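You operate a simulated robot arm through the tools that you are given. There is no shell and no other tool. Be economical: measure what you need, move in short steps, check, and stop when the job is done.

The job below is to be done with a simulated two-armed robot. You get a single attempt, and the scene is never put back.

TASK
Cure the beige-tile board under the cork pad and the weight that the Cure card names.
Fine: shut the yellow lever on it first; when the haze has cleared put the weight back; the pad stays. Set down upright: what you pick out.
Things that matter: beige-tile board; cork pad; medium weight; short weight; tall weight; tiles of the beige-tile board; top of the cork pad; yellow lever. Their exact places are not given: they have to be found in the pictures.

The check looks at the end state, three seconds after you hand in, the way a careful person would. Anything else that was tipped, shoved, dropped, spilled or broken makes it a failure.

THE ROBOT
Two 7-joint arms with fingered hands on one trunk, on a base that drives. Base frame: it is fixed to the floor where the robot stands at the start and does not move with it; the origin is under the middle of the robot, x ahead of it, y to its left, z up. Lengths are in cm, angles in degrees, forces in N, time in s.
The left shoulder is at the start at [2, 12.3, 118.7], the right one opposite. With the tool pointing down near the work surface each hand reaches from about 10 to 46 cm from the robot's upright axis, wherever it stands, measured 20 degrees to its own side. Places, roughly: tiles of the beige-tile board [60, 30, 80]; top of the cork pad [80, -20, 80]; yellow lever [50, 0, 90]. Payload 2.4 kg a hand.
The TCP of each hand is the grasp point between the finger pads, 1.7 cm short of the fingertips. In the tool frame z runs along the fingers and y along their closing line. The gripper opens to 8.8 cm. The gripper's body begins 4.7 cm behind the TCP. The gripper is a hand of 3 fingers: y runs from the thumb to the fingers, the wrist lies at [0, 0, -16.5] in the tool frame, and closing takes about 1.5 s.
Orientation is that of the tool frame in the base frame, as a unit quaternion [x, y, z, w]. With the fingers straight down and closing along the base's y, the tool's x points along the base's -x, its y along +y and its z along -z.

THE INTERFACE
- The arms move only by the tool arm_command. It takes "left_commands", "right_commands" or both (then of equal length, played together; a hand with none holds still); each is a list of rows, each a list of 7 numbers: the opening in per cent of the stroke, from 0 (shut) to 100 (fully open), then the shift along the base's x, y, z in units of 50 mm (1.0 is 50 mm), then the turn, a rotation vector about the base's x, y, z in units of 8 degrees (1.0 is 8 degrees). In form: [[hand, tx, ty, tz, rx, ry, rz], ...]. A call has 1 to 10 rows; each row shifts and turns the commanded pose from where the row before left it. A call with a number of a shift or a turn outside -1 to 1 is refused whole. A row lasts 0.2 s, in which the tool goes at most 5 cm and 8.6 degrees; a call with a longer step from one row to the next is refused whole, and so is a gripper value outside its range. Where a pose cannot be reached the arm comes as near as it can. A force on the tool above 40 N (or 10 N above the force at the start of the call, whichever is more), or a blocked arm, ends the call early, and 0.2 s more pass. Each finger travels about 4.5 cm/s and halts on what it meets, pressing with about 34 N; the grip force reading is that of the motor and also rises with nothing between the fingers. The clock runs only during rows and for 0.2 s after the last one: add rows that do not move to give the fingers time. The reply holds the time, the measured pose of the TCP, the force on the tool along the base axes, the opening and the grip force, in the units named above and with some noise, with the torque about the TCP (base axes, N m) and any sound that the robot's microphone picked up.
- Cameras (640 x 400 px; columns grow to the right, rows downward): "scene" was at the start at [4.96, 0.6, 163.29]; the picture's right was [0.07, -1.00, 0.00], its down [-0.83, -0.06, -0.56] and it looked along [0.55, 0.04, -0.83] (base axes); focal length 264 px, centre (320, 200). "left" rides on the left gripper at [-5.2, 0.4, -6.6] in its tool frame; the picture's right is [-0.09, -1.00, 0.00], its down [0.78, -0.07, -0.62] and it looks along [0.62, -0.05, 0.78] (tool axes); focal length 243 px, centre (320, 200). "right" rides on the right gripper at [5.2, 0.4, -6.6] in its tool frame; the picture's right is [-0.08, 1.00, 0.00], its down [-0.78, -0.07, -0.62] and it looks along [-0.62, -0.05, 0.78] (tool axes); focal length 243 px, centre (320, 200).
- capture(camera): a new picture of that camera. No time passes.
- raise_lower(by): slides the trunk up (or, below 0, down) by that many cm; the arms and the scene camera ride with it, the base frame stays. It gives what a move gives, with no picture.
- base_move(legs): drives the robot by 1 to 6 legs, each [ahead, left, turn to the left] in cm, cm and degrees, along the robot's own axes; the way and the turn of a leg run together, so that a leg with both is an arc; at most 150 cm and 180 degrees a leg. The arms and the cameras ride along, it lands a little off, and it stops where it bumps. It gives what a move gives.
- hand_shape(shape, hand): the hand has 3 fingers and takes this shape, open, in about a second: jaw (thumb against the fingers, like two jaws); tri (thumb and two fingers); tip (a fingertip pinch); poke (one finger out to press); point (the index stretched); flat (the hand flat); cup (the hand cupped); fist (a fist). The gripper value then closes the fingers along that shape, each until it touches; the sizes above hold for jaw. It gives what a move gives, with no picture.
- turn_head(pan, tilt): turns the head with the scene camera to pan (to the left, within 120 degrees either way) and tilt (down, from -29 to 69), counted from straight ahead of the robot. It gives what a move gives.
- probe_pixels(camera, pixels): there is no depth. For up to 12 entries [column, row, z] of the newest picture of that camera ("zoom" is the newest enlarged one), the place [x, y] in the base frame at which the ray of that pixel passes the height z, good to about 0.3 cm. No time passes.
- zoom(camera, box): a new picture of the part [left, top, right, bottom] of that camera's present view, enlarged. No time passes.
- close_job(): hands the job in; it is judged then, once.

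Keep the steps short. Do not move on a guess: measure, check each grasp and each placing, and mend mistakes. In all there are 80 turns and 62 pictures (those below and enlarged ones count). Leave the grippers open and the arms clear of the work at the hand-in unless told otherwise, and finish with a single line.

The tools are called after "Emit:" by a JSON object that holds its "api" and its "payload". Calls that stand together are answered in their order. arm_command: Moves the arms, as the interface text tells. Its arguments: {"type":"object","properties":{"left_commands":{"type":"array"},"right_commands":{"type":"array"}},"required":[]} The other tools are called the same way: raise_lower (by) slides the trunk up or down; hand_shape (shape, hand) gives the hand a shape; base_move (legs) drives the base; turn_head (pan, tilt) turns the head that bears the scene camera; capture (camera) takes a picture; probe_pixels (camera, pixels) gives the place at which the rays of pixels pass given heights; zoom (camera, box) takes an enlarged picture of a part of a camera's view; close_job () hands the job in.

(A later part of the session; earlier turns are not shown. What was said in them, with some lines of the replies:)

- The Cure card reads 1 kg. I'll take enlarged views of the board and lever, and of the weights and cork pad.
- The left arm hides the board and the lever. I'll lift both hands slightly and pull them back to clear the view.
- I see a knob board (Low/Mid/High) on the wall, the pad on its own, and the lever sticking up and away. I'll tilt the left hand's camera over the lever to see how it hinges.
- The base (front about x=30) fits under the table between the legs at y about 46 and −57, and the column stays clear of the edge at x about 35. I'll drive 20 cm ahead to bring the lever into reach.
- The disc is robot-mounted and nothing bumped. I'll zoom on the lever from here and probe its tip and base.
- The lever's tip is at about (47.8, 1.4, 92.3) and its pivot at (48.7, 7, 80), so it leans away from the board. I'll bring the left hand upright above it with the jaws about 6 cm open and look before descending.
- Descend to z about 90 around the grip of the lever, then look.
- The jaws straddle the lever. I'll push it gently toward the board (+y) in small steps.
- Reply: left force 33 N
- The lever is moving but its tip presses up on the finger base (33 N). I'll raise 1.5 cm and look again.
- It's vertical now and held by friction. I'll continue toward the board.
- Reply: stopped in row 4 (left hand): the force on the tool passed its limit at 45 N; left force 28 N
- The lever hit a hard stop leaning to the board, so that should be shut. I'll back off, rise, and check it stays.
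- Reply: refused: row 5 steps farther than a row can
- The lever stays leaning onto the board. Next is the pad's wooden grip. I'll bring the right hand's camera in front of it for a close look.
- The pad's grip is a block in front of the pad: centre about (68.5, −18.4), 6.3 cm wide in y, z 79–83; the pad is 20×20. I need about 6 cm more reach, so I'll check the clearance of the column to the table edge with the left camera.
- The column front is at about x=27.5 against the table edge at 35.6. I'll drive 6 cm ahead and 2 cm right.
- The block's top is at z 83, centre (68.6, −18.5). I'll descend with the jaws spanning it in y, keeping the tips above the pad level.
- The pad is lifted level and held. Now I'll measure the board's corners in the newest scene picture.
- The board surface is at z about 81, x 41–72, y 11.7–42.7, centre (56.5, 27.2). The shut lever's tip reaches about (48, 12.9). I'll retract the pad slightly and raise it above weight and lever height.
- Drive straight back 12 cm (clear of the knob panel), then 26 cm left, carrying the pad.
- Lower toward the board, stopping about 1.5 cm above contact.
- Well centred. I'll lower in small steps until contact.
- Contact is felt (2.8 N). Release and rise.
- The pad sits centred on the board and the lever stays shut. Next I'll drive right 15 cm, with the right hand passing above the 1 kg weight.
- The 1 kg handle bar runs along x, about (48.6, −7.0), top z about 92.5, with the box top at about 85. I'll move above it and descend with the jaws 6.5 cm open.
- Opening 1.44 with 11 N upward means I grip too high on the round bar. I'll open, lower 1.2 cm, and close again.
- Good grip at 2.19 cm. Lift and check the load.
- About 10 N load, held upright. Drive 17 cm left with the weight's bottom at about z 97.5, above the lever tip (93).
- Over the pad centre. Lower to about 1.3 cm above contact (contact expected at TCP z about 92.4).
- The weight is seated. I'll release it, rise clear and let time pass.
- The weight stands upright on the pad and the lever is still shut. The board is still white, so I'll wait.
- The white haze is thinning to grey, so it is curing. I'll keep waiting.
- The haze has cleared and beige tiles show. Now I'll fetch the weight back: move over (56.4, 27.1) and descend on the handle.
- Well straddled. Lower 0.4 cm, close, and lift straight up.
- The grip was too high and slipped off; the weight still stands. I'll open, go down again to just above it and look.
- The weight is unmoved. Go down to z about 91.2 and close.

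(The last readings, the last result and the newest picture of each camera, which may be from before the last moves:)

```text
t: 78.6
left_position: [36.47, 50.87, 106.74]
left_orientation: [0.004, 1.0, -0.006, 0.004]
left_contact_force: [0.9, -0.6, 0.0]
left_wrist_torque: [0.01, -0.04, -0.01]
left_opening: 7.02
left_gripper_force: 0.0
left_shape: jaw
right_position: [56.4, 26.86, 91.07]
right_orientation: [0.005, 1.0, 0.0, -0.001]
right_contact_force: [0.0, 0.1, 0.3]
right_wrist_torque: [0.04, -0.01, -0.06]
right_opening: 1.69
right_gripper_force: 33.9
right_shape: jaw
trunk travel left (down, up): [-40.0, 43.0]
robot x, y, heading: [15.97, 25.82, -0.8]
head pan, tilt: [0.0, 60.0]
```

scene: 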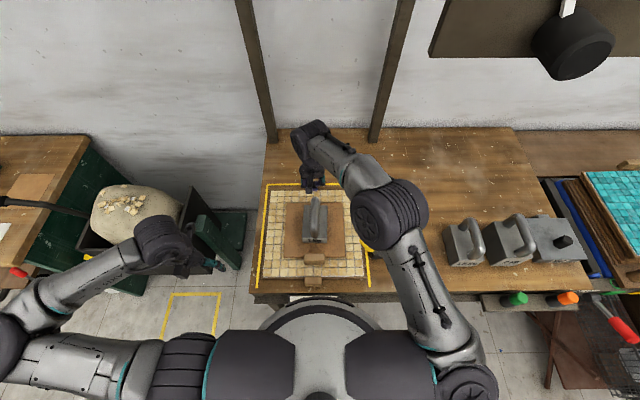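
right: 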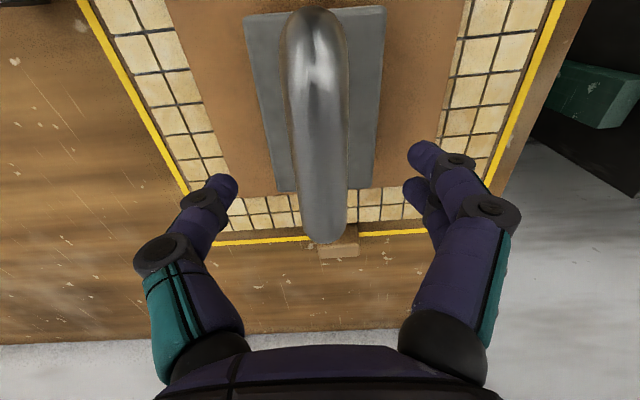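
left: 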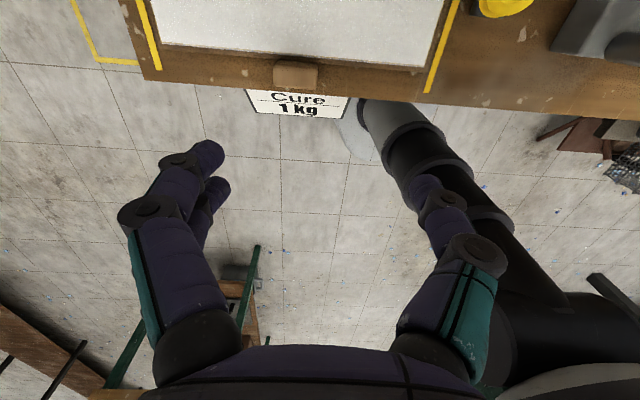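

Opening 1.69 means I'm slightly below the bar's centre. I'll regrip 0.7 cm higher.

Emit:
{"api": "arm_command", "payload": {"right_commands": [[50, 0, 0, 0, 0, 0, 0], [50, 0, 0, 0, 0, 0, 0], [50, 0, 0, 0.14, 0, 0, 0], [50, 0, 0, 0, 0, 0, 0], [10, 0, 0, 0, 0, 0, 0], [10, 0, 0, 0, 0, 0, 0], [10, 0, 0, 0, 0, 0, 0], [10, 0, 0, 0, 0, 0, 0], [10, 0, 0, 0, 0, 0, 0]]}}

Emit:
{"api": "arm_command", "payload": {"right_commands": [[10, 0, 0, 0.1, 0, 0, 0], [10, 0, 0, 0.1, 0, 0, 0], [10, 0, 0, 0.1, 0, 0, 0], [10, 0, 0, 0, 0, 0, 0]]}}

```text
t: 80.6
left_position: [36.48, 50.75, 106.67]
left_orientation: [0.006, 1.0, -0.006, 0.004]
left_contact_force: [0.1, -0.1, -0.2]
left_wrist_torque: [-0.03, 0.01, 0.02]
left_opening: 7.01
left_gripper_force: 0.0
left_shape: jaw
right_position: [56.32, 27.11, 91.68]
right_orientation: [0.004, 1.0, 0.0, 0.0]
right_contact_force: [0.4, 0.2, 0.8]
right_wrist_torque: [0.01, -0.02, -0.03]
right_opening: 2.17
right_gripper_force: 34.5
right_shape: jaw
trunk travel left (down, up): [-40.0, 43.0]
robot x, y, heading: [16.07, 25.62, -0.6]
head pan, tilt: [0.0, 60.0]
```

```text
t: 81.6
left_position: [36.42, 50.8, 106.61]
left_orientation: [0.005, 1.0, -0.006, 0.005]
left_contact_force: [0.1, 0.7, -0.4]
left_wrist_torque: [0.02, 0.03, 0.01]
left_opening: 7.04
left_gripper_force: 0.0
left_shape: jaw
right_position: [56.37, 27.0, 93.39]
right_orientation: [0.005, 1.0, 0.0, -0.001]
right_contact_force: [0.2, 0.1, -10.4]
right_wrist_torque: [0.05, 0.04, 0.0]
right_opening: 2.17
right_gripper_force: 34.6
right_shape: jaw
trunk travel left (down, up): [-40.0, 43.0]
robot x, y, heading: [16.35, 25.89, -0.6]
head pan, tilt: [0.0, 60.0]
```

Held with about 10 N at 2.17 cm. Raise, swing back toward the start side, and drive right 17 cm.

Emit:
{"api": "arm_command", "payload": {"right_commands": [[10, 0, 0, 0.5, 0, 0, 0], [10, 0, 0, 0.8, 0, 0, 0], [10, 0, 0, 0.8, 0, 0, 0], [10, 0, 0, 0.7, 0, 0, 0], [10, -0.2, -0.5, 0.1, 0, 0, 0], [10, -0.3, -0.7, 0, 0, 0, 0], [10, -0.3, -0.8, 0, 0, 0, 0], [10, -0.3, -0.8, 0, 0, 0, 0], [10, -0.2, -0.5, 0, 0, 0, 0], [10, 0, 0, 0, 0, 0, 0]]}}

Emit:
{"api": "base_move", "payload": {"legs": [[-2, -17, 0]]}}

```text
t: 83.8
left_position: [36.42, 50.83, 106.66]
left_orientation: [0.005, 1.0, -0.006, 0.005]
left_contact_force: [-0.8, -0.6, -0.4]
left_wrist_torque: [-0.01, 0.02, 0.0]
left_opening: 7.02
left_gripper_force: 0.1
left_shape: jaw
right_position: [49.93, 10.57, 107.99]
right_orientation: [0.005, 1.0, 0.0, -0.001]
right_contact_force: [0.1, 0.0, -9.5]
right_wrist_torque: [-0.01, -0.01, 0.01]
right_opening: 2.14
right_gripper_force: 34.4
right_shape: jaw
trunk travel left (down, up): [-40.0, 43.0]
robot x, y, heading: [16.06, 25.46, -0.8]
head pan, tilt: [0.0, 60.0]
```

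```text
t: 85.3
left_position: [34.38, 33.55, 106.7]
left_orientation: [0.007, 1.0, -0.004, 0.004]
left_contact_force: [0.4, 0.0, -0.9]
left_wrist_torque: [-0.03, 0.0, -0.04]
left_opening: 7.03
left_gripper_force: 0.1
left_shape: jaw
right_position: [47.82, -6.54, 108.15]
right_orientation: [0.008, 1.0, 0.0, -0.001]
right_contact_force: [0.3, -0.7, -9.8]
right_wrist_torque: [0.02, 0.04, 0.0]
right_opening: 2.11
right_gripper_force: 33.9
right_shape: jaw
trunk travel left (down, up): [-40.0, 43.0]
robot x, y, heading: [13.97, 8.62, -0.7]
head pan, tilt: [0.0, 60.0]
```

Position correction to (48.35, −6.9), then lower toward the original spot.

Emit:
{"api": "arm_command", "payload": {"right_commands": [[10, 0.1, -0.07, -0.4, 0, 0, 0], [10, 0, 0, -0.8, 0, 0, 0], [10, 0, 0, -0.8, 0, 0, 0], [10, 0, 0, -0.8, 0, 0, 0], [10, 0, 0, -0.5, 0, 0, 0], [10, 0, 0, -0.2, 0, 0, 0], [10, 0, 0, 0, 0, 0, 0]]}}

Emit:
{"api": "arm_command", "payload": {"right_commands": [[10, 0, 0, -0.08, 0, 0, 0], [10, 0, 0, -0.06, 0, 0, 0], [10, 0, 0, 0, 0, 0, 0]]}}

```text
t: 86.9
left_position: [34.38, 33.64, 106.59]
left_orientation: [0.007, 1.0, -0.007, 0.005]
left_contact_force: [0.7, -0.2, 0.5]
left_wrist_torque: [0.0, 0.03, 0.01]
left_opening: 7.04
left_gripper_force: 0.1
left_shape: jaw
right_position: [48.11, -6.92, 90.63]
right_orientation: [0.008, 1.0, 0.0, 0.0]
right_contact_force: [-0.8, 0.2, -8.4]
right_wrist_torque: [0.02, 0.04, 0.0]
right_opening: 2.11
right_gripper_force: 34.0
right_shape: jaw
trunk travel left (down, up): [-40.0, 43.0]
robot x, y, heading: [13.74, 8.79, -0.6]
head pan, tilt: [0.0, 60.0]
```

```text
t: 87.7
left_position: [34.28, 33.64, 106.65]
left_orientation: [0.008, 1.0, -0.007, 0.004]
left_contact_force: [0.4, 0.2, -0.6]
left_wrist_torque: [0.04, 0.01, -0.04]
left_opening: 7.01
left_gripper_force: 0.1
left_shape: jaw
right_position: [48.17, -6.87, 89.92]
right_orientation: [0.007, 1.0, -0.001, -0.001]
right_contact_force: [-0.4, -0.8, -7.5]
right_wrist_torque: [-0.01, 0.02, 0.02]
right_opening: 2.12
right_gripper_force: 33.7
right_shape: jaw
trunk travel left (down, up): [-40.0, 43.0]
robot x, y, heading: [13.61, 8.53, -0.6]
head pan, tilt: [0.0, 60.0]
```

Emit:
{"api": "arm_command", "payload": {"right_commands": [[10, 0, 0, -0.06, 0, 0, 0], [10, 0, 0, -0.04, 0, 0, 0], [10, 0, 0, 0, 0, 0, 0]]}}

```text
t: 88.5
left_position: [34.22, 33.83, 106.75]
left_orientation: [0.009, 1.0, -0.006, 0.004]
left_contact_force: [0.5, -0.2, -0.3]
left_wrist_torque: [-0.01, 0.0, -0.02]
left_opening: 7.06
left_gripper_force: 0.1
left_shape: jaw
right_position: [48.12, -6.95, 89.45]
right_orientation: [0.006, 1.0, 0.0, 0.0]
right_contact_force: [-2.0, 1.6, 2.7]
right_wrist_torque: [0.0, -0.03, -0.01]
right_opening: 2.14
right_gripper_force: 33.8
right_shape: jaw
trunk travel left (down, up): [-40.0, 43.0]
robot x, y, heading: [13.73, 8.58, -0.8]
head pan, tilt: [0.0, 60.0]
```

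The weight now rests on the table (+2.7 N). Release, rise straight up, then back away and look.

Emit:
{"api": "arm_command", "payload": {"right_commands": [[40, 0, 0, 0, 0, 0, 0], [74, 0, 0, 0, 0, 0, 0], [74, 0, 0, 0, 0, 0, 0], [74, 0, 0, 0, 0, 0, 0], [74, 0, 0, 0, 0, 0, 0], [74, 0, 0, 0.5, 0, 0, 0], [74, 0, 0, 0.8, 0, 0, 0], [74, 0, 0, 0.9, 0, 0, 0], [74, 0, 0, 0.9, 0, 0, 0], [74, 0, 0, 0.4, 0, 0, 0]]}}

Emit:
{"api": "arm_command", "payload": {"right_commands": [[100, -0.7, -0.5, 0, 0, 0, 0], [100, -0.8, -0.5, 0, 0, 0, 0], [100, -0.8, -0.5, 0, 0, 0, 0], [100, -0.8, -0.5, 0, 0, 0, 0], [100, 0, 0, 0, 0, 0, 0]], "left_commands": [[100, -0.5, 0, 0, 0, 0, 0], [100, -0.5, 0, 0, 0, 0, 0], [100, -0.5, 0, 0, 0, 0, 0], [100, 0, 0, 0, 0, 0, 0], [100, 0, 0, 0, 0, 0, 0]]}}

Emit:
{"api": "capture", "payload": {"camera": "scene"}}

Emit:
{"api": "zoom", "payload": {"camera": "scene", "box": [210, 160, 430, 310]}}

```text
t: 90.7
left_position: [34.36, 33.66, 106.74]
left_orientation: [0.008, 1.0, -0.006, 0.004]
left_contact_force: [0.4, -0.3, 0.3]
left_wrist_torque: [0.0, 0.01, 0.01]
left_opening: 7.02
left_gripper_force: 0.1
left_shape: jaw
right_position: [48.32, -6.81, 106.7]
right_orientation: [0.008, 1.0, 0.0, 0.0]
right_contact_force: [0.0, -0.1, -0.3]
right_wrist_torque: [-0.01, -0.01, -0.01]
right_opening: 6.48
right_gripper_force: 0.1
right_shape: jaw
trunk travel left (down, up): [-40.0, 43.0]
robot x, y, heading: [13.94, 8.7, -1.0]
head pan, tilt: [0.0, 60.0]
```

```text
t: 91.9
left_position: [31.91, 36.18, 108.54]
left_orientation: [0.008, 1.0, -0.006, 0.004]
left_contact_force: [-0.6, 0.7, -0.3]
left_wrist_torque: [-0.01, 0.0, 0.0]
left_opening: 8.79
left_gripper_force: 0.0
left_shape: jaw
left hand out of reach, approached as far as the arm can: row 1, 2, 3
right_position: [32.6, -17.02, 107.04]
right_orientation: [0.009, 1.0, 0.0, 0.001]
right_contact_force: [0.1, -0.3, -0.2]
right_wrist_torque: [0.03, -0.02, 0.0]
right_opening: 8.79
right_gripper_force: 0.0
right_shape: jaw
right hand out of reach, approached as far as the arm can: row 4
trunk travel left (down, up): [-40.0, 43.0]
robot x, y, heading: [13.74, 8.97, -0.6]
head pan, tilt: [0.0, 60.0]
```

```text
4 pictures are left
```

scene: 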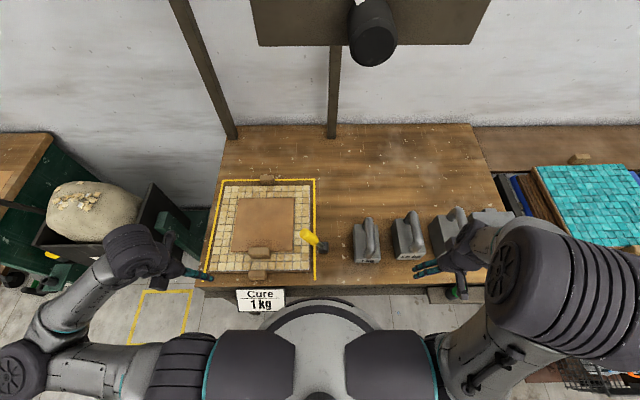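

```text
2.67 times, centred on (320, 235) of scene
```

zoom: 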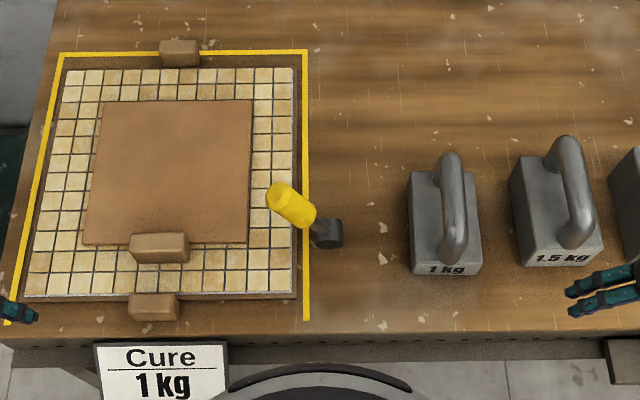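

The board is cured, the lever is shut, the pad is in place and the 1 kg weight is back upright. I'll back the robot off to leave the arms clear.

Emit:
{"api": "base_move", "payload": {"legs": [[-12, 0, 0]]}}

Emit:
{"api": "capture", "payload": {"camera": "scene"}}

```text
t: 93.2
left_position: [19.6, 36.39, 108.56]
left_orientation: [0.008, 1.0, -0.005, 0.004]
left_contact_force: [0.0, -0.4, -0.5]
left_wrist_torque: [0.0, 0.02, -0.03]
left_opening: 8.8
left_gripper_force: 0.1
left_shape: jaw
right_position: [20.32, -16.77, 107.08]
right_orientation: [0.007, 1.0, -0.001, 0.0]
right_contact_force: [0.4, 0.2, -0.6]
right_wrist_torque: [-0.01, -0.02, 0.01]
right_opening: 8.78
right_gripper_force: 0.0
right_shape: jaw
trunk travel left (down, up): [-40.0, 43.0]
robot x, y, heading: [1.31, 9.13, -0.6]
head pan, tilt: [0.0, 60.0]
```

```text
2 pictures are left
```

scene: 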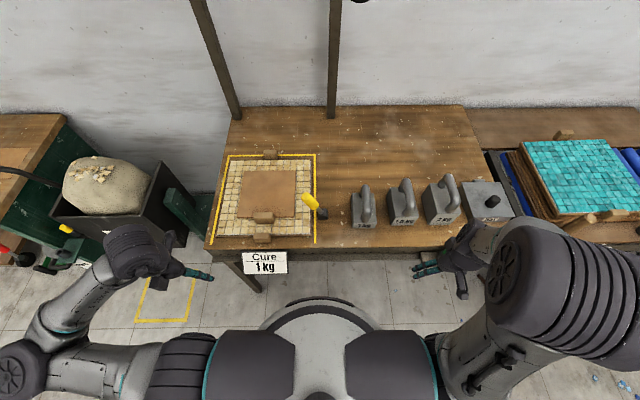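

Everything is in place, so I'm handing in.

Emit:
{"api": "close_job", "payload": {}}

```text
The job is handed in.
```

The beige-tile board was cured under the cork pad and the 1 kg weight until the haze cleared, with the yellow lever shut first; the pad is still on the board, the weight is back upright in its place, and the job is handed in.
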